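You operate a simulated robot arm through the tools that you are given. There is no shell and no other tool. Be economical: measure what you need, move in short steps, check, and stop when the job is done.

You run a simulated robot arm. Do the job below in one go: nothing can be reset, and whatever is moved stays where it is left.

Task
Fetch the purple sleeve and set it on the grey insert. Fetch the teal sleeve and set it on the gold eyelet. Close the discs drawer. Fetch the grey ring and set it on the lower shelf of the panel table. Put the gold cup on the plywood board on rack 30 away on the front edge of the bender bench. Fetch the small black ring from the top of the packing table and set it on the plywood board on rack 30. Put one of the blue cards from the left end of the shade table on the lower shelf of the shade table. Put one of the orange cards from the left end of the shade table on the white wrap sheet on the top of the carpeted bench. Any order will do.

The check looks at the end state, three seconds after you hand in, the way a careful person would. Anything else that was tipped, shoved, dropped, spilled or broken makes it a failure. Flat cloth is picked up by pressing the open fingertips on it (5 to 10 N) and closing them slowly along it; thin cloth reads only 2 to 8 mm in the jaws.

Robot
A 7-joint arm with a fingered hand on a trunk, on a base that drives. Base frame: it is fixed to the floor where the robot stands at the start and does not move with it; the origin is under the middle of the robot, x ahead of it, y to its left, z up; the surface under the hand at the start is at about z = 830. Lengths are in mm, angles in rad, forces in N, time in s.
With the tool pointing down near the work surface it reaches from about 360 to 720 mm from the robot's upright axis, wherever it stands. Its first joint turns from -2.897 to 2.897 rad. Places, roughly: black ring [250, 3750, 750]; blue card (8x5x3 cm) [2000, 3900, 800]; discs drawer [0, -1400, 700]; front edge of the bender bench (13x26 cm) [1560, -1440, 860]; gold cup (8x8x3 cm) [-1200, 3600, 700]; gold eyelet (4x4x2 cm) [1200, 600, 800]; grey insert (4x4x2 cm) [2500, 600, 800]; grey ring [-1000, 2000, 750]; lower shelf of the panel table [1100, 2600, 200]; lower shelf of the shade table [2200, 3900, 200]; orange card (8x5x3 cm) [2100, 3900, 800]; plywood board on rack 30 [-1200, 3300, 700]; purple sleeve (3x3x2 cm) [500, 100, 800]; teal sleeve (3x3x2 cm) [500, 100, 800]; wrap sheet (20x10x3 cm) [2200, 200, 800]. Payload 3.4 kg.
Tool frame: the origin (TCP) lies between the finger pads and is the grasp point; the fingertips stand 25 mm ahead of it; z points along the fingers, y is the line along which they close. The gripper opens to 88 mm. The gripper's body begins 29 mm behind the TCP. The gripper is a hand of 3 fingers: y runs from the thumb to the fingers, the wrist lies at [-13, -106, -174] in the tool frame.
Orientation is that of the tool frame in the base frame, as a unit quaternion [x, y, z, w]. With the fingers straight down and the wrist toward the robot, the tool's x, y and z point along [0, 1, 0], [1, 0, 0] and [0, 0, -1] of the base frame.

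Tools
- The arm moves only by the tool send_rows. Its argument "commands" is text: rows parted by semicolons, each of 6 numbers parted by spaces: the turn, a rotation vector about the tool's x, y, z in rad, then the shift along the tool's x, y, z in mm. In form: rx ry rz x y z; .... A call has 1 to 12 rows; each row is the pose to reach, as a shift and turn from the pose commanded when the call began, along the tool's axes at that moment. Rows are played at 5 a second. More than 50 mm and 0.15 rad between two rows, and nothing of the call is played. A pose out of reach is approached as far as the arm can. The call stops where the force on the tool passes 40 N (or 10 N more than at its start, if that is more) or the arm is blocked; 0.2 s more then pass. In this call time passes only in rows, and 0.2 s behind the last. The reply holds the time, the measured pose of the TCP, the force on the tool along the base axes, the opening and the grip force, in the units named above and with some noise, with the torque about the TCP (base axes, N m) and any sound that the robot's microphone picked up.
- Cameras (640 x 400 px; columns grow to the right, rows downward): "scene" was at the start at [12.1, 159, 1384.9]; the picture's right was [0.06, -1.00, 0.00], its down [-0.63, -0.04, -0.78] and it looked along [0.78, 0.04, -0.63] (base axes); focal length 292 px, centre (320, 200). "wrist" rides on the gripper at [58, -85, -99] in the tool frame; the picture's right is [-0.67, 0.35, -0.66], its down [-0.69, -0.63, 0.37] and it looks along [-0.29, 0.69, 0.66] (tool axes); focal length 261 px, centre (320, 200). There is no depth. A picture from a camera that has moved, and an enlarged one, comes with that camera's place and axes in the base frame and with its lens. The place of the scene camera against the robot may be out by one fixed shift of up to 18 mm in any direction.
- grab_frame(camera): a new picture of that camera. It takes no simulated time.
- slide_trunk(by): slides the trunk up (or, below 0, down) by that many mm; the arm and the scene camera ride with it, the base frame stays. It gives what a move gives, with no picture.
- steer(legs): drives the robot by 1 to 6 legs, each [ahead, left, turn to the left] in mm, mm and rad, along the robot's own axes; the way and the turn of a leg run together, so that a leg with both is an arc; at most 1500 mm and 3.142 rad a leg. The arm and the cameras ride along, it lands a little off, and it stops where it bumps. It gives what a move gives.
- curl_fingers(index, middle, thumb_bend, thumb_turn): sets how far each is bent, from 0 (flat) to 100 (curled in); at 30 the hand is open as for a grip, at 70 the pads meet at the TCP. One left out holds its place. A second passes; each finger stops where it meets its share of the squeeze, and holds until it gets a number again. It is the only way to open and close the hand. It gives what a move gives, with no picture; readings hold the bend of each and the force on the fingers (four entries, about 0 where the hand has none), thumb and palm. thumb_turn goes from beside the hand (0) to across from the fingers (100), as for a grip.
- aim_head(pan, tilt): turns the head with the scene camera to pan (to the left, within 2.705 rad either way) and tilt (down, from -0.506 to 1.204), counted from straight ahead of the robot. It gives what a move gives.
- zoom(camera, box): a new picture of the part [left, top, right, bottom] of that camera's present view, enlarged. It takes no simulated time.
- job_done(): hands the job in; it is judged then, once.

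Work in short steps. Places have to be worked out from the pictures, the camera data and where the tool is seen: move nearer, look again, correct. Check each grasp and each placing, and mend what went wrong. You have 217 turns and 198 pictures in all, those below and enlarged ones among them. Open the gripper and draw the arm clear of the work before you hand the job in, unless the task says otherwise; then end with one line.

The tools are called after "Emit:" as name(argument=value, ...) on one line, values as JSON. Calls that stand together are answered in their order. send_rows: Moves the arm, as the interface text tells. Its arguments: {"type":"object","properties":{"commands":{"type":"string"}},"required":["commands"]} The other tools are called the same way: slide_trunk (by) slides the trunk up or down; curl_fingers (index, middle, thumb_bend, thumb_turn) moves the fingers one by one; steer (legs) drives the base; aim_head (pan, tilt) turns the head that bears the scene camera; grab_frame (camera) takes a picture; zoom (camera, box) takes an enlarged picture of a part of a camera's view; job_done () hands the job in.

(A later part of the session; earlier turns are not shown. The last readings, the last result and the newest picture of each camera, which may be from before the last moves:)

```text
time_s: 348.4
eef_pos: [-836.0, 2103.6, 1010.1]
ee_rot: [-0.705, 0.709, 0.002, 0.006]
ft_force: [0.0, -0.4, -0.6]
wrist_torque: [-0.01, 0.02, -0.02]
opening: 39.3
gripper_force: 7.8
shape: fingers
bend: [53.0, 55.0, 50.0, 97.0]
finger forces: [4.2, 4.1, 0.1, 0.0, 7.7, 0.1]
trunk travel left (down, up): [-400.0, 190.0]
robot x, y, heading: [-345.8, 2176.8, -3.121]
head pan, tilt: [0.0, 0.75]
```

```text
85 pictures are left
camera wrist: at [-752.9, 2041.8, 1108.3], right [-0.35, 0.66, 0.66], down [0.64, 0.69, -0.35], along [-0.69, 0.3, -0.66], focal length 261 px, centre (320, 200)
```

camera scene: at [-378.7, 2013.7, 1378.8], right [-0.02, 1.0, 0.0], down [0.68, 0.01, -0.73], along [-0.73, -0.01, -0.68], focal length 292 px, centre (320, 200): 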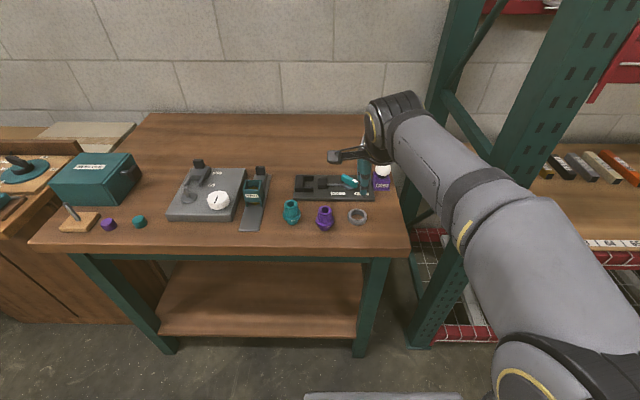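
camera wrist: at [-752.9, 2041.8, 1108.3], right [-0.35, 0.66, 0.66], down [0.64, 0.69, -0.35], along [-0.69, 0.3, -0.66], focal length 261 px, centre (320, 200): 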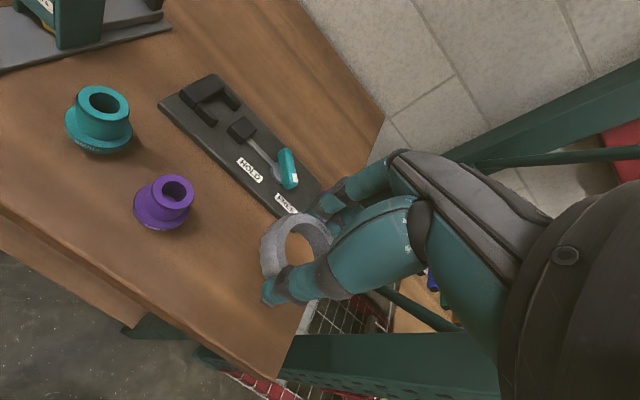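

Ring held. Next: the panel table's lower shelf; I'll approach it from its left end. Back away, turn round to face +x.

Emit:
steer(legs=[[-350, 0, 0], [0, 0, 3.12], [0, 300, 0]])

Emit:
aim_head(pan=0.0, tilt=0.5)

Emit:
grab_frame(camera="scene")

```text
time_s: 359.6
eef_pos: [498.8, 2546.4, 1009.2]
ee_rot: [0.718, 0.696, -0.006, 0.003]
ft_force: [0.4, 0.4, 0.1]
wrist_torque: [0.0, -0.01, -0.02]
opening: 38.7
gripper_force: 7.9
shape: fingers
bend: [53.0, 55.0, 51.0, 97.0]
finger forces: [4.0, 3.9, 0.1, 0.0, 7.2, 0.0]
trunk travel left (down, up): [-400.0, 190.0]
robot x, y, heading: [8.1, 2483.4, -0.006]
head pan, tilt: [0.0, 0.75]
```

```text
time_s: 360.4
eef_pos: [499.9, 2548.2, 1009.3]
ee_rot: [0.718, 0.696, -0.007, 0.002]
ft_force: [0.3, 0.8, -0.7]
wrist_torque: [0.01, 0.04, 0.01]
opening: 39.0
gripper_force: 8.0
shape: fingers
bend: [53.0, 55.0, 51.0, 97.0]
finger forces: [3.9, 3.9, 0.1, 0.0, 7.2, 0.0]
trunk travel left (down, up): [-400.0, 190.0]
robot x, y, heading: [3.8, 2484.4, -0.002]
head pan, tilt: [0.0, 0.499]
```

```text
84 pictures are left
camera scene: at [23.6, 2638.8, 1400.6], right [-0.01, -1.0, 0.0], down [-0.48, 0.0, -0.88], along [0.88, -0.01, -0.48], focal length 292 px, centre (320, 200)
```

scene: 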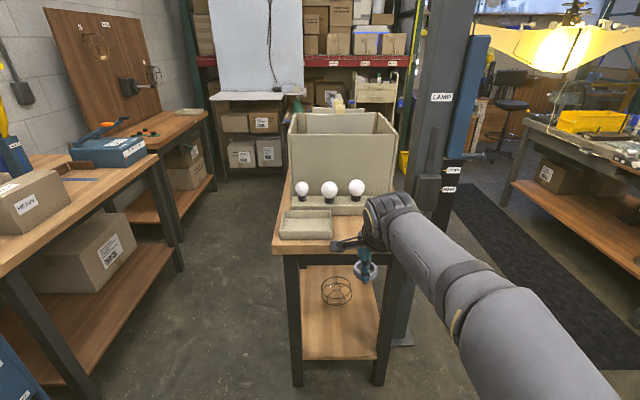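

Shelf (z≈206) free between x 810 and 1070, y 2400–2700. Lower the trunk and hand, then drive in under the top.

Emit:
slide_trunk(by=-400)

Emit:
send_rows(commands="0 0 0 0 -10 45; 0 0 0 0 -20 90; 0 0 0 0 -30 135; 0 0 0 0 -30 180; 0 0 0 0 -30 225; 0 0 0 0 -30 270")

Emit:
steer(legs=[[375, 0, 0]])

Emit:
grab_frame(camera="wrist")

Emit:
grab_frame(camera="scene")

```text
time_s: 364.2
eef_pos: [500.0, 2547.1, 609.7]
ee_rot: [0.718, 0.696, -0.007, 0.002]
ft_force: [0.1, -0.4, 0.0]
wrist_torque: [0.02, 0.02, 0.0]
opening: 38.8
gripper_force: 7.5
shape: fingers
bend: [53.0, 55.0, 51.0, 97.0]
finger forces: [3.9, 3.9, 0.0, 0.1, 7.1, 0.1]
trunk travel left (down, up): [0.0, 590.0]
robot x, y, heading: [4.9, 2488.0, -0.008]
head pan, tilt: [0.0, 0.499]
```

```text
time_s: 365.6
eef_pos: [466.2, 2547.0, 341.4]
ee_rot: [0.72, 0.694, -0.007, -0.001]
ft_force: [0.8, -0.2, 0.1]
wrist_torque: [-0.01, -0.03, 0.01]
opening: 38.2
gripper_force: 7.1
shape: fingers
bend: [54.0, 56.0, 51.0, 97.0]
finger forces: [3.9, 3.8, 0.0, 0.1, 6.8, 0.0]
trunk travel left (down, up): [0.0, 590.0]
robot x, y, heading: [4.3, 2482.5, -0.006]
head pan, tilt: [0.0, 0.499]
```

```text
time_s: 367.9
eef_pos: [838.5, 2545.9, 342.8]
ee_rot: [0.717, 0.697, -0.006, 0.001]
ft_force: [0.1, 0.7, 0.2]
wrist_torque: [0.0, 0.04, 0.02]
opening: 38.0
gripper_force: 6.8
shape: fingers
bend: [54.0, 56.0, 51.0, 97.0]
finger forces: [3.6, 4.0, 0.0, 0.2, 6.7, 0.0]
trunk travel left (down, up): [0.0, 590.0]
robot x, y, heading: [378.5, 2480.8, -0.002]
head pan, tilt: [0.0, 0.499]
```

```text
83 pictures are left
camera wrist: at [755.0, 2607.6, 441.4], right [0.33, -0.67, 0.66], down [-0.65, -0.67, -0.35], along [0.68, -0.31, -0.66], focal length 261 px, centre (320, 200)
```

wrist: 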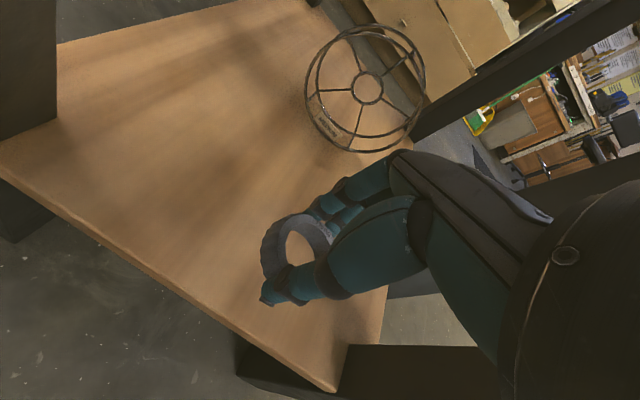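

```text
82 pictures are left
camera scene: at [393.8, 2637.0, 1000.7], right [0.0, -1.0, 0.0], down [-0.48, 0.0, -0.88], along [0.88, 0.0, -0.48], focal length 292 px, centre (320, 200)
```

scene: 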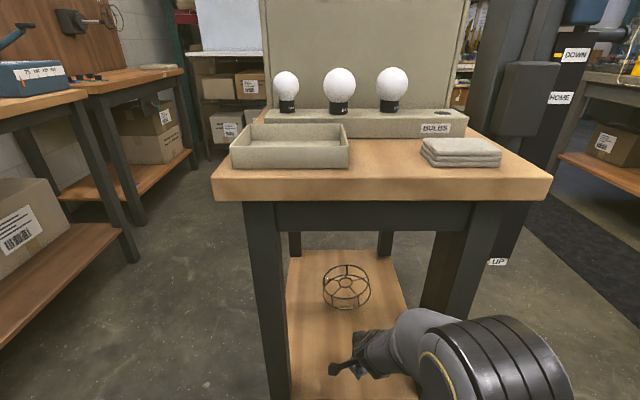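

Inside over the shelf. Move a bit further in and down.

Emit:
send_rows(commands="0 0 0 10 25 20; 0 0 0 20 45 45; 0 0 0 25 60 75; 0 0 0 25 60 95")

Emit:
send_rows(commands="0 0 0 0 0 3; 0 0 0 0 0 6; 0 0 0 0 0 9")

Emit:
grab_frame(camera="wrist")

```text
time_s: 368.9
eef_pos: [898.2, 2568.1, 248.5]
ee_rot: [0.717, 0.697, -0.005, 0.003]
ft_force: [0.3, -1.5, 13.3]
wrist_torque: [-0.09, -0.17, -0.03]
opening: 38.0
gripper_force: 12.0
shape: fingers
bend: [55.0, 55.0, 51.0, 96.0]
finger forces: [3.4, 11.6, 0.0, 0.0, 8.7, 0.0]
trunk travel left (down, up): [0.0, 590.0]
robot x, y, heading: [373.5, 2480.3, -0.004]
head pan, tilt: [0.0, 0.499]
```

```text
time_s: 369.4
eef_pos: [900.8, 2569.0, 248.1]
ee_rot: [0.717, 0.697, -0.001, 0.007]
ft_force: [-3.9, -2.1, 22.8]
wrist_torque: [-0.08, -0.14, -0.03]
opening: 37.9
gripper_force: 16.4
shape: fingers
bend: [57.0, 57.0, 50.0, 96.0]
finger forces: [8.9, 13.9, 0.0, 0.1, 10.0, 0.1]
trunk travel left (down, up): [0.0, 590.0]
robot x, y, heading: [376.5, 2481.4, -0.006]
head pan, tilt: [0.0, 0.499]
stopped in row 2: the force on the tool passed its limit at 45 N (the readings are from after the stop); the commanded pose is now the measured one
```

```text
81 pictures are left
camera wrist: at [817.6, 2630.1, 345.6], right [0.32, -0.67, 0.67], down [-0.65, -0.67, -0.36], along [0.69, -0.31, -0.65], focal length 261 px, centre (320, 200)
```

wrist: 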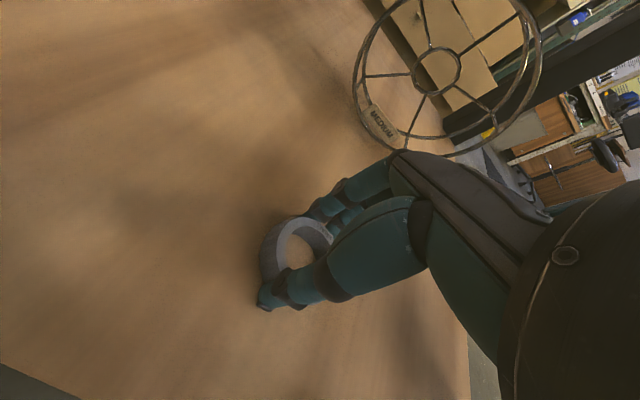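

Shelf contact came earlier than expected; the ring rests on it. Ease up, release, and withdraw.

Emit:
send_rows(commands="0 0 0 0 0 -2; 0 0 0 0 0 -3")

Emit:
curl_fingers(index=38, middle=38, thumb_bend=38)

Emit:
send_rows(commands="0 0 0 0 0 -15; 0 0 0 0 0 -45; 0 0 0 0 0 -85; 0 0 0 0 -40 -95; 0 0 0 0 -60 -95")

Emit:
grab_frame(camera="wrist")

```text
time_s: 370.1
eef_pos: [899.3, 2570.2, 248.0]
ee_rot: [0.718, 0.696, -0.004, 0.005]
ft_force: [-0.2, -0.9, 12.1]
wrist_torque: [-0.09, -0.17, 0.01]
opening: 37.8
gripper_force: 12.4
shape: fingers
bend: [56.0, 56.0, 51.0, 96.0]
finger forces: [3.7, 12.6, 0.1, 0.1, 7.9, 0.0]
trunk travel left (down, up): [0.0, 590.0]
robot x, y, heading: [373.1, 2483.9, -0.004]
head pan, tilt: [0.0, 0.499]
```

```text
time_s: 371.1
eef_pos: [898.4, 2567.5, 248.7]
ee_rot: [0.717, 0.697, -0.003, 0.005]
ft_force: [0.1, -0.4, 1.1]
wrist_torque: [0.01, 0.0, 0.0]
opening: 67.3
gripper_force: 0.0
shape: fingers
bend: [38.0, 38.0, 38.0, 97.0]
finger forces: [0.1, 0.1, 0.0, 0.0, 0.0, 0.0]
trunk travel left (down, up): [0.0, 590.0]
robot x, y, heading: [374.7, 2483.0, -0.002]
head pan, tilt: [0.0, 0.499]
```

```text
time_s: 372.2
eef_pos: [839.1, 2572.4, 343.1]
ee_rot: [0.718, 0.696, -0.003, 0.004]
ft_force: [-0.3, -0.2, 0.2]
wrist_torque: [0.04, -0.03, 0.0]
opening: 67.5
gripper_force: 0.2
shape: fingers
bend: [38.0, 38.0, 38.0, 97.0]
finger forces: [0.0, 0.1, 0.1, 0.1, 0.0, 0.0]
trunk travel left (down, up): [0.0, 590.0]
robot x, y, heading: [371.8, 2480.6, -0.005]
head pan, tilt: [0.0, 0.499]
```

```text
80 pictures are left
camera wrist: at [756.7, 2633.6, 440.6], right [0.33, -0.67, 0.66], down [-0.65, -0.67, -0.36], along [0.69, -0.31, -0.66], focal length 261 px, centre (320, 200)
```

wrist: 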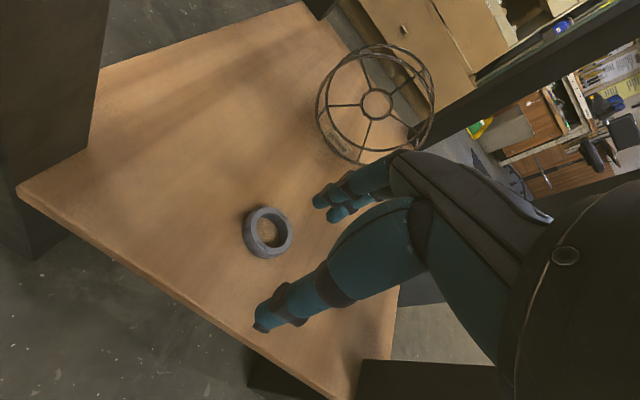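

Grey ring is on the shelf. Back out, raise, turn to face the packing table.

Emit:
steer(legs=[[-375, 0, 0]])

Emit:
send_rows(commands="0 0 0 0 0 -45; 0 0 0 0 0 -90; 0 0 0 0 0 -135; 0 0 0 0 0 -180; 0 0 0 0 0 -225; 0 0 0 0 0 -250")

Emit:
slide_trunk(by=400)

Emit:
steer(legs=[[0, 0, 1.573], [250, 0, 0]])

Emit:
grab_frame(camera="scene")

```text
time_s: 374.6
eef_pos: [468.4, 2573.5, 342.6]
ee_rot: [0.717, 0.697, -0.003, 0.005]
ft_force: [-1.1, -0.4, -0.5]
wrist_torque: [-0.01, 0.0, 0.0]
opening: 67.2
gripper_force: 0.0
shape: fingers
bend: [38.0, 38.0, 38.0, 97.0]
finger forces: [0.0, 0.1, 0.0, 0.1, 0.1, 0.0]
trunk travel left (down, up): [0.0, 590.0]
robot x, y, heading: [2.4, 2482.6, -0.006]
head pan, tilt: [0.0, 0.499]
```

```text
time_s: 376.0
eef_pos: [467.9, 2577.9, 592.7]
ee_rot: [0.717, 0.697, -0.004, 0.005]
ft_force: [0.3, 0.1, 0.1]
wrist_torque: [-0.05, 0.01, 0.0]
opening: 67.7
gripper_force: 0.0
shape: fingers
bend: [38.0, 38.0, 38.0, 97.0]
finger forces: [0.0, 0.1, 0.0, 0.0, 0.0, 0.0]
trunk travel left (down, up): [0.0, 590.0]
robot x, y, heading: [8.5, 2483.9, -0.0]
head pan, tilt: [0.0, 0.499]
```

```text
time_s: 379.8
eef_pos: [467.7, 2577.1, 992.7]
ee_rot: [0.718, 0.696, -0.004, 0.005]
ft_force: [1.2, 0.0, 0.8]
wrist_torque: [0.01, -0.04, -0.01]
opening: 67.8
gripper_force: 0.1
shape: fingers
bend: [38.0, 38.0, 38.0, 97.0]
finger forces: [0.1, 0.0, 0.1, 0.0, 0.0, 0.0]
trunk travel left (down, up): [-400.0, 190.0]
robot x, y, heading: [2.5, 2483.7, -0.007]
head pan, tilt: [0.0, 0.499]
```

```text
time_s: 385.6
eef_pos: [-114.7, 3195.0, 992.6]
ee_rot: [-0.004, 1.0, 0.001, 0.007]
ft_force: [-0.5, -0.1, 0.5]
wrist_torque: [0.0, 0.02, -0.05]
opening: 67.8
gripper_force: 0.1
shape: fingers
bend: [38.0, 38.0, 38.0, 97.0]
finger forces: [0.0, 0.0, 0.0, 0.0, 0.1, 0.0]
trunk travel left (down, up): [-400.0, 190.0]
robot x, y, heading: [-5.4, 2734.5, 1.603]
head pan, tilt: [0.0, 0.499]
```

```text
79 pictures are left
camera scene: at [-176.4, 2757.1, 1400.7], right [1.0, 0.04, 0.0], down [0.02, -0.48, -0.88], along [-0.03, 0.88, -0.48], focal length 292 px, centre (320, 200)
```

scene: 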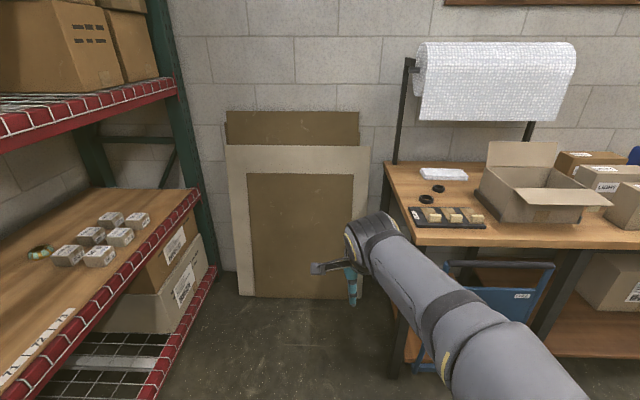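

Emit:
zoom(camera="scene", box=[370, 150, 530, 250])

Emit:
zoom(camera="scene", box=[0, 180, 200, 400])

```text
4.00 times, centred on (450, 200) of scene
camera zoom: at [-176.4, 2757.1, 1400.7], right [1.0, 0.04, 0.0], down [0.02, -0.48, -0.88], along [-0.03, 0.88, -0.48], focal length 1169 px, centre (-200, 200)
```

zoom: 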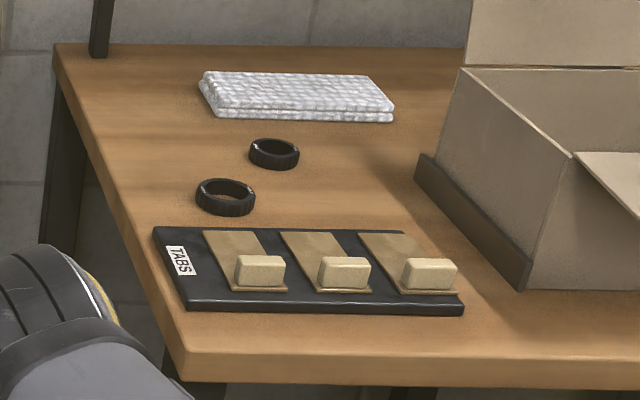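

```text
1.82 times, centred on (100, 290) of scene
camera zoom: at [-176.4, 2757.1, 1400.7], right [1.0, 0.04, 0.0], down [0.02, -0.48, -0.88], along [-0.03, 0.88, -0.48], focal length 531 px, centre (720, 36)
```

zoom: 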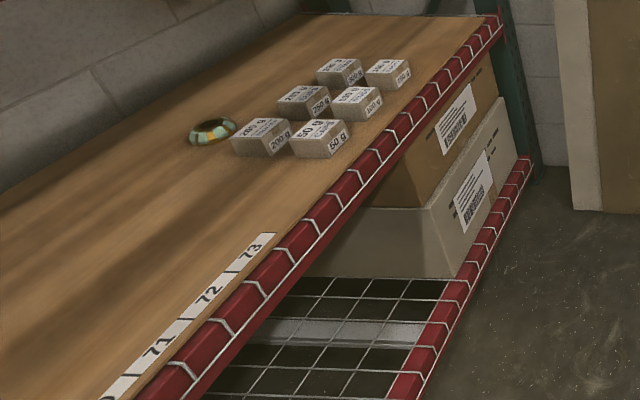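

Two black rings: the farther one (≈[304, 3930]) appears smaller. It's too deep from the front, so I approach from the table's left end, facing +x.

Emit:
steer(legs=[[0, 0, -1.603], [-250, 0, 0], [0, 950, 0]])

Emit:
aim_head(pan=0.2, tilt=0.75)

Emit:
grab_frame(camera="scene")

Emit:
grab_frame(camera="wrist")

```text
time_s: 395.9
eef_pos: [206.7, 3792.3, 992.8]
ee_rot: [0.717, 0.697, -0.004, 0.005]
ft_force: [0.5, -0.2, -0.4]
wrist_torque: [-0.03, -0.02, -0.03]
opening: 67.7
gripper_force: 0.1
shape: fingers
bend: [38.0, 38.0, 38.0, 97.0]
finger forces: [0.0, 0.0, 0.1, 0.0, 0.1, 0.0]
trunk travel left (down, up): [-400.0, 190.0]
robot x, y, heading: [-256.7, 3696.7, -0.0]
head pan, tilt: [0.0, 0.499]
```

```text
time_s: 396.7
eef_pos: [206.6, 3792.5, 993.5]
ee_rot: [0.717, 0.697, -0.003, 0.005]
ft_force: [1.1, -0.9, -0.6]
wrist_torque: [0.01, 0.04, -0.02]
opening: 67.5
gripper_force: 0.0
shape: fingers
bend: [38.0, 38.0, 38.0, 97.0]
finger forces: [0.1, 0.0, 0.0, 0.0, 0.0, 0.1]
trunk travel left (down, up): [-400.0, 190.0]
robot x, y, heading: [-256.7, 3698.5, 0.002]
head pan, tilt: [0.201, 0.75]
```

```text
76 pictures are left
camera scene: at [-249.5, 3868.6, 1378.8], right [0.2, -0.98, 0.0], down [-0.67, -0.13, -0.73], along [0.72, 0.14, -0.68], focal length 292 px, centre (320, 200)
```

scene: 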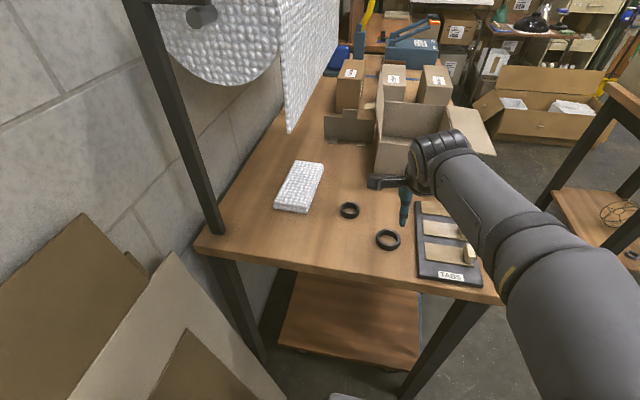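

```text
75 pictures are left
camera wrist: at [123.1, 3852.9, 1090.9], right [0.33, -0.67, 0.66], down [-0.65, -0.67, -0.36], along [0.69, -0.31, -0.66], focal length 261 px, centre (320, 200)
```

wrist: 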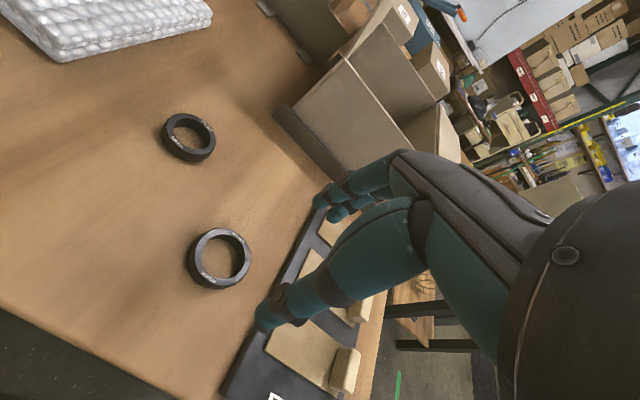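

Emit:
zoom(camera="wrist", box=[140, 90, 280, 300])

```text
1.90 times, centred on (210, 195) of wrist
camera zoom: at [123.1, 3852.9, 1090.9], right [0.33, -0.67, 0.66], down [-0.65, -0.67, -0.36], along [0.69, -0.31, -0.66], focal length 496 px, centre (530, 210)
```

zoom: 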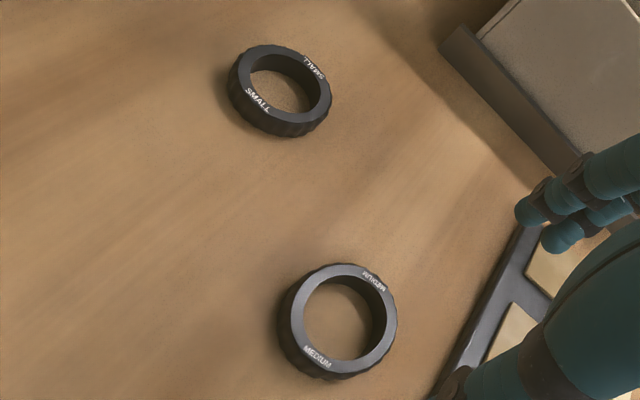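

The farther ring is labelled SMALL, at [319, 3906]. Open wide and move above it.

Emit:
curl_fingers(index=31, middle=31, thumb_bend=31)

Emit:
send_rows(commands="0 0 0 30 30 10; 0 0 0 60 58 25; 0 0 0 90 85 45; 0 0 0 116 109 63")

Emit:
grab_frame(camera="wrist")

```text
time_s: 397.7
eef_pos: [206.9, 3791.7, 992.2]
ee_rot: [0.717, 0.697, -0.004, 0.005]
ft_force: [0.7, 0.1, -0.2]
wrist_torque: [0.0, 0.02, -0.03]
opening: 82.4
gripper_force: 0.0
shape: fingers
bend: [31.0, 31.0, 31.0, 97.0]
finger forces: [0.0, 0.0, 0.1, 0.0, 0.0, 0.1]
trunk travel left (down, up): [-400.0, 190.0]
robot x, y, heading: [-259.0, 3698.5, -0.001]
head pan, tilt: [0.201, 0.75]
```

```text
time_s: 398.7
eef_pos: [320.0, 3907.4, 929.3]
ee_rot: [0.717, 0.697, -0.005, 0.006]
ft_force: [-0.3, 0.5, 0.4]
wrist_torque: [0.0, 0.0, -0.02]
opening: 82.4
gripper_force: 0.0
shape: fingers
bend: [31.0, 31.0, 31.0, 97.0]
finger forces: [0.0, 0.0, 0.0, 0.0, 0.0, 0.0]
trunk travel left (down, up): [-400.0, 190.0]
robot x, y, heading: [-255.8, 3696.0, 0.002]
head pan, tilt: [0.201, 0.75]
```

```text
73 pictures are left
camera wrist: at [235.8, 3967.9, 1027.6], right [0.33, -0.67, 0.66], down [-0.65, -0.67, -0.36], along [0.69, -0.31, -0.66], focal length 261 px, centre (320, 200)
```

wrist: 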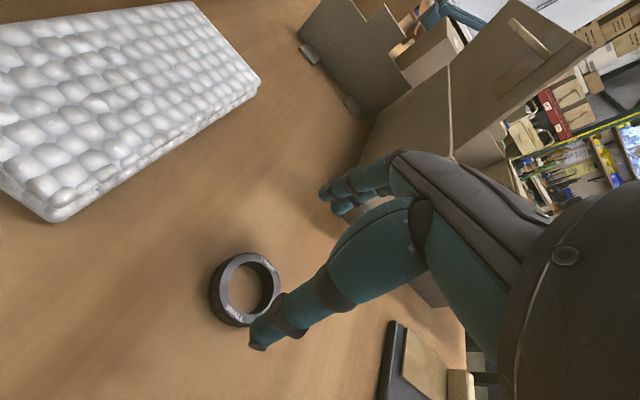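

Emit:
send_rows(commands="0 0 0 -6 -10 25; 0 0 0 -6 -10 50")

Emit:
grab_frame(camera="wrist")

```text
time_s: 399.3
eef_pos: [307.1, 3898.3, 880.4]
ee_rot: [0.717, 0.697, -0.003, 0.005]
ft_force: [-0.2, -0.2, 0.8]
wrist_torque: [0.0, -0.02, 0.03]
opening: 82.3
gripper_force: 0.0
shape: fingers
bend: [31.0, 31.0, 31.0, 97.0]
finger forces: [0.0, 0.0, 0.0, 0.0, 0.1, 0.0]
trunk travel left (down, up): [-400.0, 190.0]
robot x, y, heading: [-255.5, 3698.0, -0.003]
head pan, tilt: [0.201, 0.75]
```

```text
72 pictures are left
camera wrist: at [224.1, 3959.6, 978.0], right [0.33, -0.67, 0.66], down [-0.65, -0.67, -0.36], along [0.69, -0.31, -0.66], focal length 261 px, centre (320, 200)
```

wrist: 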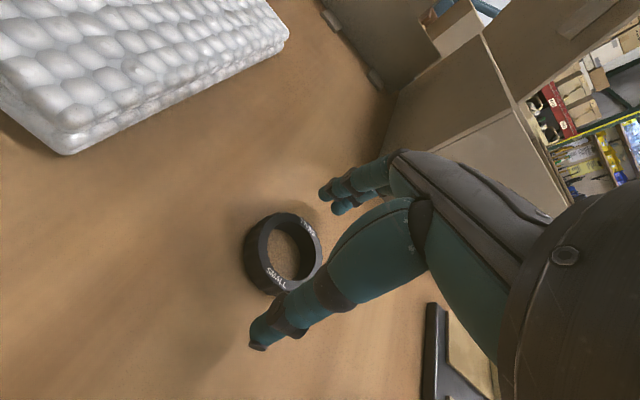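

Ring centre ≈ [311, 3900]. Adjust and descend.

Emit:
send_rows(commands="0 0 0 2 4 10; 0 0 0 2 4 17; 0 0 0 2 4 20")

Emit:
curl_fingers(index=50, middle=50, thumb_bend=50)

Emit:
grab_frame(camera="wrist")

```text
time_s: 400.1
eef_pos: [311.0, 3899.9, 863.1]
ee_rot: [0.716, 0.698, 0.001, 0.007]
ft_force: [-2.4, 1.5, 24.8]
wrist_torque: [-0.18, -1.05, 0.0]
opening: 82.8
gripper_force: 11.8
shape: fingers
bend: [31.0, 30.0, 31.0, 97.0]
finger forces: [0.4, 22.3, 0.0, 0.0, 2.0, 0.0]
trunk travel left (down, up): [-400.0, 190.0]
robot x, y, heading: [-258.0, 3700.5, 0.002]
head pan, tilt: [0.201, 0.75]
```

```text
time_s: 400.6
eef_pos: [315.6, 3899.6, 867.5]
ee_rot: [0.716, 0.698, 0.006, 0.009]
ft_force: [3.6, 0.4, 21.4]
wrist_torque: [-0.07, -0.49, 0.0]
opening: 45.3
gripper_force: 10.4
shape: fingers
bend: [50.0, 40.0, 47.0, 97.0]
finger forces: [0.3, 14.8, 0.0, 0.0, 6.1, 0.0]
trunk travel left (down, up): [-400.0, 190.0]
robot x, y, heading: [-255.0, 3702.2, -0.004]
head pan, tilt: [0.201, 0.75]
stopped: the force on the tool passed its limit at 41 N (the readings are from after the stop); the commanded pose is now the measured one
```

```text
71 pictures are left
camera wrist: at [229.8, 3960.5, 964.4], right [0.32, -0.68, 0.67], down [-0.64, -0.67, -0.38], along [0.7, -0.31, -0.64], focal length 261 px, centre (320, 200)
```

wrist: 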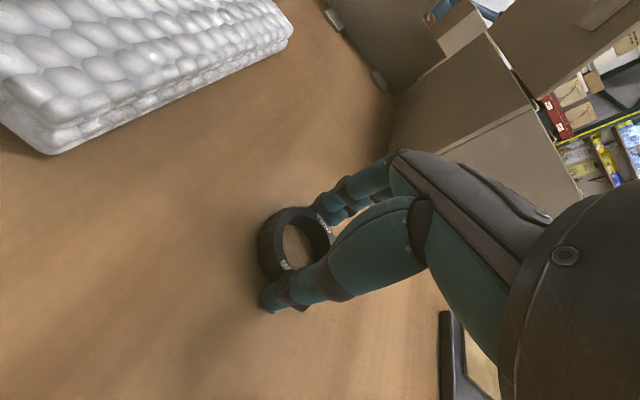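

The tips pressed on the table (slightly higher than thought). Raise 6 mm, then close.

Emit:
send_rows(commands="0 0 0 0 0 -3; 0 0 0 0 0 -5")

Emit:
curl_fingers(index=52, middle=52, thumb_bend=52)

Emit:
curl_fingers(index=60, middle=60, thumb_bend=60)

Emit:
grab_frame(camera="wrist")

```text
time_s: 401.2
eef_pos: [314.5, 3900.0, 868.9]
ee_rot: [0.716, 0.698, 0.001, 0.006]
ft_force: [3.9, 0.5, 10.6]
wrist_torque: [-0.1, -0.54, 0.09]
opening: 44.1
gripper_force: 5.8
shape: fingers
bend: [49.0, 40.0, 49.0, 97.0]
finger forces: [0.7, 10.3, 0.0, 0.1, 0.8, 0.0]
trunk travel left (down, up): [-400.0, 190.0]
robot x, y, heading: [-257.2, 3695.5, -0.004]
head pan, tilt: [0.201, 0.75]
```

```text
time_s: 402.2
eef_pos: [314.2, 3900.8, 868.4]
ee_rot: [0.716, 0.698, 0.002, 0.007]
ft_force: [3.8, 0.5, 10.0]
wrist_torque: [-0.13, -0.45, 0.04]
opening: 42.9
gripper_force: 6.7
shape: fingers
bend: [49.0, 45.0, 49.0, 97.0]
finger forces: [1.6, 10.2, 0.0, 0.0, 1.6, 0.0]
trunk travel left (down, up): [-400.0, 190.0]
robot x, y, heading: [-254.9, 3696.7, 0.002]
head pan, tilt: [0.201, 0.75]
```

```text
time_s: 403.2
eef_pos: [313.6, 3899.6, 868.9]
ee_rot: [0.716, 0.698, 0.002, 0.007]
ft_force: [3.5, -0.9, 10.5]
wrist_torque: [-0.05, -0.34, 0.01]
opening: 40.6
gripper_force: 12.7
shape: fingers
bend: [51.0, 54.0, 52.0, 97.0]
finger forces: [5.6, 12.2, 0.0, 0.0, 7.5, 0.0]
trunk travel left (down, up): [-400.0, 190.0]
robot x, y, heading: [-257.4, 3695.7, -0.002]
head pan, tilt: [0.201, 0.75]
```

```text
70 pictures are left
camera wrist: at [229.7, 3960.6, 966.3], right [0.32, -0.67, 0.67], down [-0.64, -0.67, -0.37], along [0.69, -0.31, -0.65], focal length 261 px, centre (320, 200)
```

wrist: 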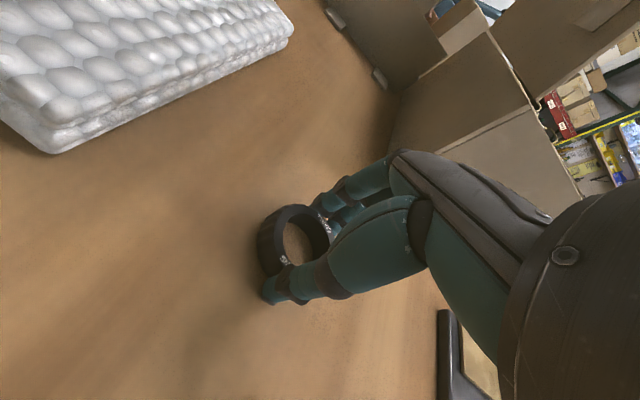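

Gripped. Lift and check.

Emit:
send_rows(commands="0 0 0 0 0 -8; 0 0 0 0 0 -25; 0 0 0 0 0 -60; 0 0 0 0 -20 -95; 0 0 0 0 -50 -120")

Emit:
grab_frame(camera="wrist")

```text
time_s: 404.4
eef_pos: [262.6, 3902.8, 988.3]
ee_rot: [0.717, 0.697, 0.002, 0.007]
ft_force: [0.5, -0.6, 0.2]
wrist_torque: [0.01, 0.01, 0.03]
opening: 40.3
gripper_force: 8.2
shape: fingers
bend: [52.0, 56.0, 52.0, 97.0]
finger forces: [5.1, 3.3, 0.1, 0.0, 7.8, 0.1]
trunk travel left (down, up): [-400.0, 190.0]
robot x, y, heading: [-257.7, 3700.1, -0.003]
head pan, tilt: [0.201, 0.75]
```

```text
69 pictures are left
camera wrist: at [178.9, 3963.7, 1086.0], right [0.32, -0.67, 0.66], down [-0.64, -0.67, -0.37], along [0.69, -0.31, -0.65], focal length 261 px, centre (320, 200)
```

wrist: 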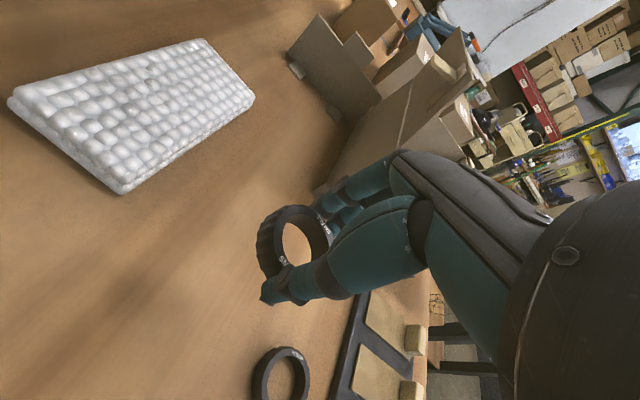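

Ring held. Move off the table, turn to face the rack, and look.

Emit:
steer(legs=[[-60, 0, 0], [0, -550, 0], [0, 0, -3.14]])

Emit:
aim_head(pan=0.0, tilt=0.6)

Emit:
grab_frame(camera="scene")

```text
time_s: 415.5
eef_pos: [-839.1, 2941.1, 987.7]
ee_rot: [-0.697, 0.717, 0.007, -0.001]
ft_force: [0.4, -0.7, -0.3]
wrist_torque: [-0.01, -0.04, -0.04]
opening: 40.0
gripper_force: 7.4
shape: fingers
bend: [52.0, 56.0, 52.0, 97.0]
finger forces: [4.8, 3.0, 0.0, 0.0, 7.2, 0.0]
trunk travel left (down, up): [-400.0, 190.0]
robot x, y, heading: [-317.5, 3145.9, 3.144]
head pan, tilt: [0.201, 0.75]
```

```text
time_s: 416.2
eef_pos: [-838.8, 2940.9, 988.1]
ee_rot: [-0.697, 0.717, 0.008, -0.001]
ft_force: [-0.8, 0.5, -0.5]
wrist_torque: [0.03, -0.04, 0.01]
opening: 39.9
gripper_force: 7.2
shape: fingers
bend: [52.0, 56.0, 52.0, 97.0]
finger forces: [4.8, 3.1, 0.0, 0.1, 7.2, 0.0]
trunk travel left (down, up): [-400.0, 190.0]
robot x, y, heading: [-318.9, 3145.6, 3.142]
head pan, tilt: [0.0, 0.6]
```

```text
68 pictures are left
camera scene: at [-360.3, 2984.1, 1391.6], right [0.0, 1.0, 0.0], down [0.57, 0.0, -0.82], along [-0.82, 0.0, -0.57], focal length 292 px, centre (320, 200)
```

scene: 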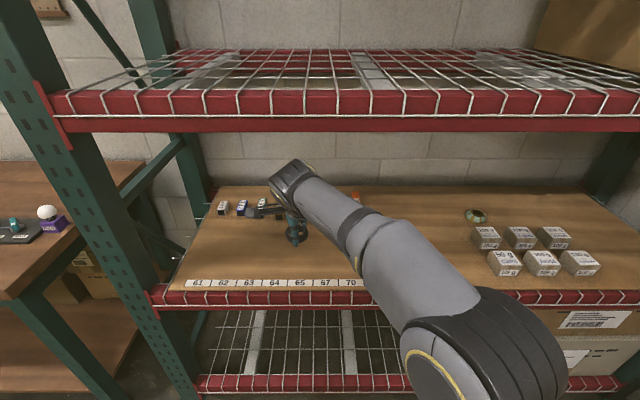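

Emit:
zoom(camera="scene", box=[390, 170, 630, 310])

```text
2.67 times, centred on (510, 240) of scene
camera zoom: at [-360.3, 2984.1, 1391.6], right [0.0, 1.0, 0.0], down [0.57, 0.0, -0.82], along [-0.82, 0.0, -0.57], focal length 779 px, centre (-187, 93)
```

zoom: 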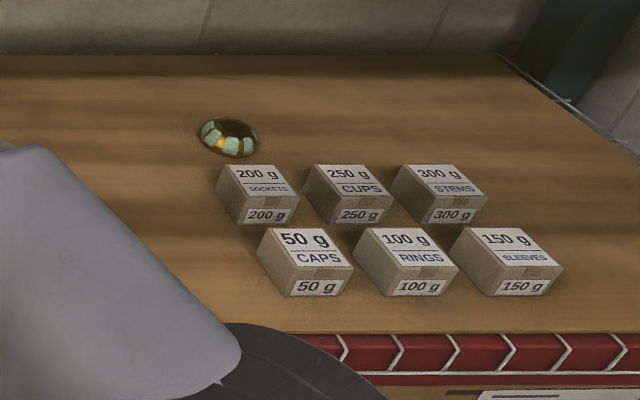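

The cup sits behind the "200 g" box. First the ring: centre the hand, lower the trunk 100 to go under the upper shelf, move to the rack.

Emit:
send_rows(commands="0 0 0 -40 0 0; 0 0 0 -80 0 0; 0 0 0 -120 0 0")

Emit:
slide_trunk(by=-110)

Emit:
steer(legs=[[0, -240, 0], [145, 0, 0]])

Emit:
grab_frame(camera="scene")

Emit:
grab_frame(camera="wrist")

```text
time_s: 417.0
eef_pos: [-839.3, 3060.6, 989.0]
ee_rot: [-0.697, 0.717, 0.007, -0.001]
ft_force: [0.2, -0.1, 0.2]
wrist_torque: [-0.01, -0.02, 0.0]
opening: 39.7
gripper_force: 7.3
shape: fingers
bend: [52.0, 57.0, 52.0, 97.0]
finger forces: [4.9, 3.1, 0.0, 0.0, 7.1, 0.0]
trunk travel left (down, up): [-400.0, 190.0]
robot x, y, heading: [-322.0, 3145.7, 3.14]
head pan, tilt: [0.0, 0.6]
```

```text
time_s: 418.4
eef_pos: [-837.9, 3060.5, 881.2]
ee_rot: [-0.697, 0.717, 0.007, -0.001]
ft_force: [-0.1, 0.2, 0.0]
wrist_torque: [-0.05, 0.03, 0.04]
opening: 39.9
gripper_force: 7.1
shape: fingers
bend: [52.0, 57.0, 52.0, 97.0]
finger forces: [4.9, 2.9, 0.1, 0.1, 7.2, 0.1]
trunk travel left (down, up): [-290.0, 300.0]
robot x, y, heading: [-317.2, 3147.3, 3.137]
head pan, tilt: [0.0, 0.6]
```

```text
time_s: 421.2
eef_pos: [-980.5, 3299.3, 879.9]
ee_rot: [-0.699, 0.715, 0.007, -0.002]
ft_force: [0.9, 0.4, 0.3]
wrist_torque: [-0.01, -0.02, -0.03]
opening: 40.3
gripper_force: 7.4
shape: fingers
bend: [52.0, 57.0, 52.0, 97.0]
finger forces: [4.7, 3.0, 0.0, 0.0, 7.1, 0.0]
trunk travel left (down, up): [-290.0, 300.0]
robot x, y, heading: [-463.3, 3383.9, -3.137]
head pan, tilt: [0.0, 0.6]
```

```text
66 pictures are left
camera scene: at [-502.9, 3225.2, 1281.6], right [0.0, 1.0, 0.0], down [0.56, 0.0, -0.83], along [-0.83, 0.0, -0.56], focal length 292 px, centre (320, 200)
```

scene: 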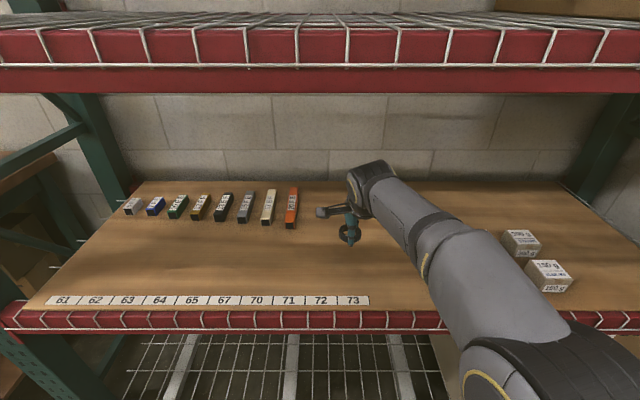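

```text
65 pictures are left
camera wrist: at [-896.4, 3237.6, 977.5], right [-0.33, 0.67, 0.67], down [0.64, 0.67, -0.37], along [-0.7, 0.31, -0.65], focal length 261 px, centre (320, 200)
```

wrist: 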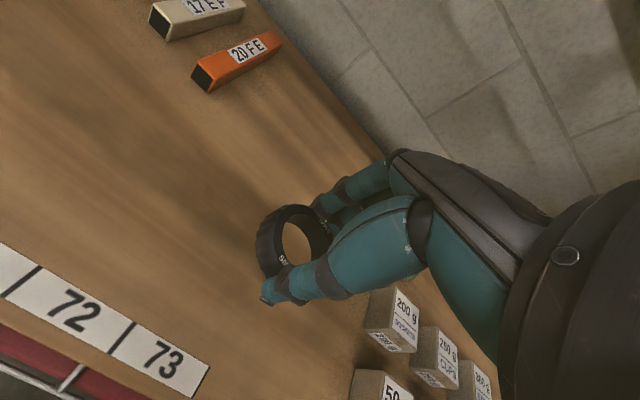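

Clear spot here; board z ≈ 763. Lower.

Emit:
send_rows(commands="0 0 0 0 0 25; 0 0 0 0 0 50; 0 0 0 0 0 70")

Emit:
send_rows(commands="0 0 0 0 0 3; 0 0 0 0 0 6; 0 0 0 0 0 9; 0 0 0 0 0 12")

Emit:
grab_frame(camera="wrist")

```text
time_s: 422.0
eef_pos: [-983.8, 3299.8, 810.7]
ee_rot: [-0.699, 0.715, 0.007, -0.002]
ft_force: [-0.2, -0.1, 0.1]
wrist_torque: [0.02, 0.0, 0.03]
opening: 39.7
gripper_force: 7.3
shape: fingers
bend: [52.0, 57.0, 52.0, 97.0]
finger forces: [4.7, 3.1, 0.0, 0.1, 7.0, 0.0]
trunk travel left (down, up): [-290.0, 300.0]
robot x, y, heading: [-460.1, 3386.2, -3.141]
head pan, tilt: [0.0, 0.6]
```

```text
time_s: 423.0
eef_pos: [-982.8, 3299.4, 797.9]
ee_rot: [-0.699, 0.715, 0.008, -0.001]
ft_force: [-0.4, 0.1, -0.4]
wrist_torque: [-0.01, 0.02, -0.01]
opening: 39.6
gripper_force: 7.9
shape: fingers
bend: [52.0, 57.0, 52.0, 97.0]
finger forces: [4.6, 2.9, 0.0, 0.0, 6.9, 0.0]
trunk travel left (down, up): [-290.0, 300.0]
robot x, y, heading: [-463.6, 3387.6, -3.139]
head pan, tilt: [0.0, 0.6]
```

```text
64 pictures are left
camera wrist: at [-897.5, 3238.5, 895.3], right [-0.33, 0.67, 0.66], down [0.64, 0.67, -0.37], along [-0.7, 0.31, -0.65], focal length 261 px, centre (320, 200)
```

wrist: 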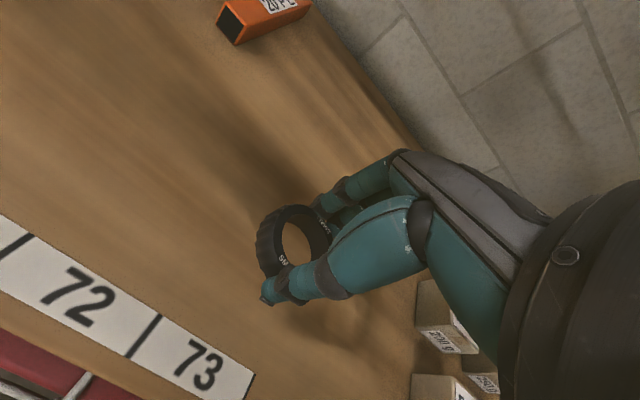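

Emit:
send_rows(commands="0 0 0 0 0 2; 0 0 0 0 0 4; 0 0 0 0 0 6")

Emit:
send_rows(commands="0 0 0 0 0 2; 0 0 0 0 0 4")

```text
time_s: 423.8
eef_pos: [-982.0, 3298.9, 791.0]
ee_rot: [-0.699, 0.715, 0.007, -0.002]
ft_force: [0.0, 0.9, 0.7]
wrist_torque: [0.0, 0.0, 0.02]
opening: 39.4
gripper_force: 7.6
shape: fingers
bend: [52.0, 57.0, 52.0, 97.0]
finger forces: [4.7, 2.9, 0.1, 0.2, 6.8, 0.1]
trunk travel left (down, up): [-290.0, 300.0]
robot x, y, heading: [-460.7, 3385.8, -3.138]
head pan, tilt: [0.0, 0.6]
```

```text
time_s: 424.4
eef_pos: [-982.5, 3298.5, 788.3]
ee_rot: [-0.699, 0.715, 0.008, -0.001]
ft_force: [-0.4, 0.5, 0.6]
wrist_torque: [0.02, 0.0, 0.02]
opening: 39.7
gripper_force: 6.8
shape: fingers
bend: [52.0, 57.0, 52.0, 97.0]
finger forces: [4.8, 2.9, 0.0, 0.1, 6.8, 0.0]
trunk travel left (down, up): [-290.0, 300.0]
robot x, y, heading: [-465.8, 3386.5, -3.146]
head pan, tilt: [0.0, 0.6]
```

Still no contact; continue down.

Emit:
send_rows(commands="0 0 0 0 0 2; 0 0 0 0 0 4; 0 0 0 0 0 6")

Emit:
grab_frame(camera="wrist")

```text
time_s: 425.2
eef_pos: [-983.1, 3300.4, 782.1]
ee_rot: [-0.699, 0.715, 0.007, -0.001]
ft_force: [0.9, -0.2, -0.7]
wrist_torque: [0.01, 0.0, 0.0]
opening: 39.7
gripper_force: 7.6
shape: fingers
bend: [52.0, 57.0, 52.0, 97.0]
finger forces: [4.7, 2.9, 0.0, 0.1, 6.9, 0.0]
trunk travel left (down, up): [-290.0, 300.0]
robot x, y, heading: [-458.7, 3391.3, -3.143]
head pan, tilt: [0.0, 0.6]
```

```text
63 pictures are left
camera wrist: at [-897.9, 3238.3, 880.2], right [-0.33, 0.67, 0.67], down [0.64, 0.67, -0.37], along [-0.7, 0.31, -0.65], focal length 261 px, centre (320, 200)
```

wrist: 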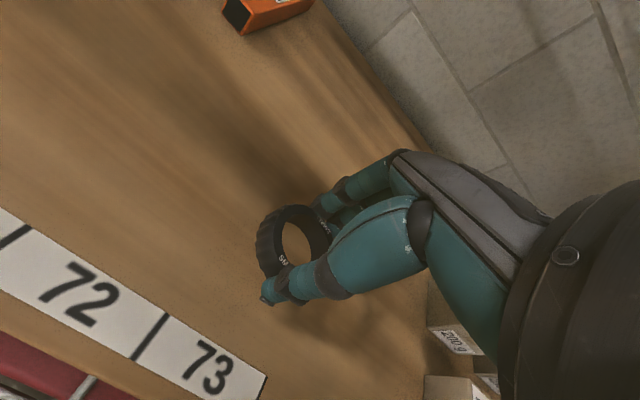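

Emit:
send_rows(commands="0 0 0 0 0 3; 0 0 0 0 0 6; 0 0 0 0 0 9; 0 0 0 0 0 12; 0 0 0 0 0 15")

Emit:
zoom(camera="wrist", box=[200, 150, 440, 300])

```text
time_s: 426.4
eef_pos: [-983.0, 3299.7, 766.0]
ee_rot: [-0.699, 0.715, 0.007, 0.0]
ft_force: [0.4, -0.2, 0.4]
wrist_torque: [-0.04, 0.01, -0.06]
opening: 39.7
gripper_force: 7.4
shape: fingers
bend: [52.0, 57.0, 52.0, 97.0]
finger forces: [4.7, 2.9, 0.0, 0.1, 6.9, 0.0]
trunk travel left (down, up): [-290.0, 300.0]
robot x, y, heading: [-458.6, 3390.3, -3.142]
head pan, tilt: [0.0, 0.6]
```

```text
2.67 times, centred on (320, 225) of wrist
camera zoom: at [-897.6, 3238.4, 864.4], right [-0.33, 0.67, 0.67], down [0.64, 0.67, -0.37], along [-0.7, 0.31, -0.65], focal length 695 px, centre (320, 133)
```

zoom: 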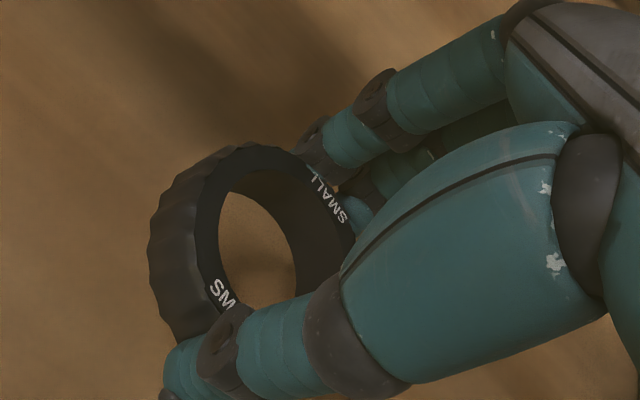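

Emit:
send_rows(commands="0 0 0 0 0 3; 0 0 0 0 0 6; 0 0 0 0 0 9; 0 0 0 0 0 12")

Emit:
send_rows(commands="0 0 0 0 0 2; 0 0 0 0 0 4; 0 0 0 0 0 6; 0 0 0 0 0 8")

```text
time_s: 427.4
eef_pos: [-982.3, 3300.5, 754.6]
ee_rot: [-0.698, 0.716, 0.008, -0.001]
ft_force: [0.0, 0.2, -0.6]
wrist_torque: [-0.05, -0.01, -0.01]
opening: 39.4
gripper_force: 7.4
shape: fingers
bend: [52.0, 57.0, 52.0, 97.0]
finger forces: [4.7, 2.9, 0.1, 0.1, 6.9, 0.0]
trunk travel left (down, up): [-290.0, 300.0]
robot x, y, heading: [-458.6, 3388.8, -3.141]
head pan, tilt: [0.0, 0.6]
```

```text
time_s: 428.4
eef_pos: [-984.1, 3300.1, 746.5]
ee_rot: [-0.7, 0.715, 0.007, -0.001]
ft_force: [-0.2, -0.6, -0.2]
wrist_torque: [0.02, 0.02, 0.0]
opening: 39.7
gripper_force: 7.2
shape: fingers
bend: [52.0, 57.0, 52.0, 97.0]
finger forces: [4.8, 2.9, 0.0, 0.1, 6.9, 0.1]
trunk travel left (down, up): [-290.0, 300.0]
robot x, y, heading: [-460.2, 3388.4, -3.135]
head pan, tilt: [0.0, 0.6]
```

Emit:
zoom(camera="scene", box=[280, 170, 460, 310])

```text
2.86 times, centred on (370, 240) of scene
camera zoom: at [-503.1, 3225.2, 1281.6], right [0.0, 1.0, 0.0], down [0.56, 0.0, -0.83], along [-0.83, 0.0, -0.56], focal length 835 px, centre (177, 86)
```

zoom: 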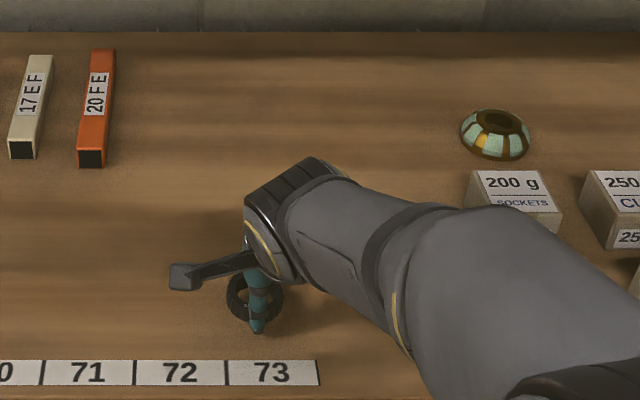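

Emit:
send_rows(commands="0 0 0 0 0 2; 0 0 0 0 0 4; 0 0 0 0 0 6; 0 0 0 0 0 8; 0 0 0 0 0 10")

Emit:
send_rows(commands="0 0 0 0 0 2; 0 0 0 0 0 4; 0 0 0 0 0 6")

```text
time_s: 429.6
eef_pos: [-982.9, 3300.9, 737.4]
ee_rot: [-0.699, 0.715, 0.007, -0.001]
ft_force: [-0.6, 0.7, -0.5]
wrist_torque: [0.03, 0.0, -0.03]
opening: 39.6
gripper_force: 7.3
shape: fingers
bend: [52.0, 57.0, 52.0, 97.0]
finger forces: [4.6, 3.2, 0.1, 0.0, 6.8, 0.0]
trunk travel left (down, up): [-290.0, 300.0]
robot x, y, heading: [-460.4, 3388.2, -3.141]
head pan, tilt: [0.0, 0.6]
```

```text
time_s: 430.4
eef_pos: [-984.3, 3301.0, 735.6]
ee_rot: [-0.699, 0.715, 0.011, -0.007]
ft_force: [-3.0, 2.0, 34.7]
wrist_torque: [0.02, -0.17, -0.06]
opening: 39.5
gripper_force: 26.3
shape: fingers
bend: [53.0, 56.0, 52.0, 96.0]
finger forces: [5.9, 19.6, 0.0, 0.0, 26.1, 0.0]
trunk travel left (down, up): [-290.0, 300.0]
robot x, y, heading: [-462.7, 3387.3, -3.138]
head pan, tilt: [0.0, 0.6]
```

Contact at TCP z≈736 (board z≈706). Ease up, release and rise.

Emit:
send_rows(commands="0 0 0 0 0 -2; 0 0 0 0 0 -4")

Emit:
curl_fingers(index=32, middle=32, thumb_bend=32)

Emit:
send_rows(commands="0 0 0 0 0 -15; 0 0 0 0 0 -45; 0 0 0 0 0 -90; 0 0 0 0 0 -120")

Emit:
grab_frame(camera="wrist")

```text
time_s: 431.0
eef_pos: [-983.1, 3300.0, 735.8]
ee_rot: [-0.699, 0.715, 0.008, -0.003]
ft_force: [-6.4, 1.1, 24.3]
wrist_torque: [0.14, 0.66, 0.0]
opening: 39.8
gripper_force: 19.2
shape: fingers
bend: [52.0, 54.0, 53.0, 96.0]
finger forces: [8.8, 22.0, 0.0, 0.0, 7.4, 0.1]
trunk travel left (down, up): [-290.0, 300.0]
robot x, y, heading: [-460.3, 3386.0, -3.144]
head pan, tilt: [0.0, 0.6]
```

```text
time_s: 432.0
eef_pos: [-983.3, 3299.7, 733.7]
ee_rot: [-0.699, 0.715, 0.006, -0.001]
ft_force: [0.9, -0.2, 0.2]
wrist_torque: [0.01, -0.01, 0.01]
opening: 80.4
gripper_force: 0.6
shape: fingers
bend: [32.0, 32.0, 32.0, 97.0]
finger forces: [0.0, 0.2, 0.0, 0.1, 0.0, 0.0]
trunk travel left (down, up): [-290.0, 300.0]
robot x, y, heading: [-462.5, 3386.3, -3.142]
head pan, tilt: [0.0, 0.6]
```

```text
time_s: 433.0
eef_pos: [-982.0, 3300.2, 855.5]
ee_rot: [-0.699, 0.715, 0.007, -0.001]
ft_force: [0.2, 0.8, -0.4]
wrist_torque: [0.02, 0.03, -0.01]
opening: 80.2
gripper_force: 0.1
shape: fingers
bend: [32.0, 32.0, 32.0, 97.0]
finger forces: [0.0, 0.0, 0.1, 0.0, 0.1, 0.0]
trunk travel left (down, up): [-290.0, 300.0]
robot x, y, heading: [-464.4, 3382.6, -3.135]
head pan, tilt: [0.0, 0.6]
```

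```text
60 pictures are left
camera wrist: at [-897.4, 3238.8, 952.6], right [-0.33, 0.67, 0.66], down [0.64, 0.67, -0.37], along [-0.7, 0.31, -0.65], focal length 261 px, centre (320, 200)
```

wrist: 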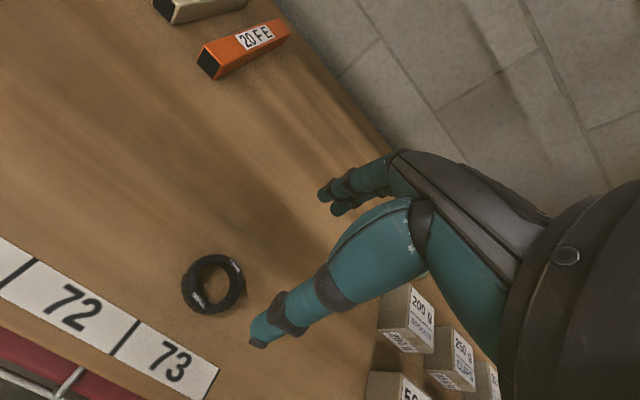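

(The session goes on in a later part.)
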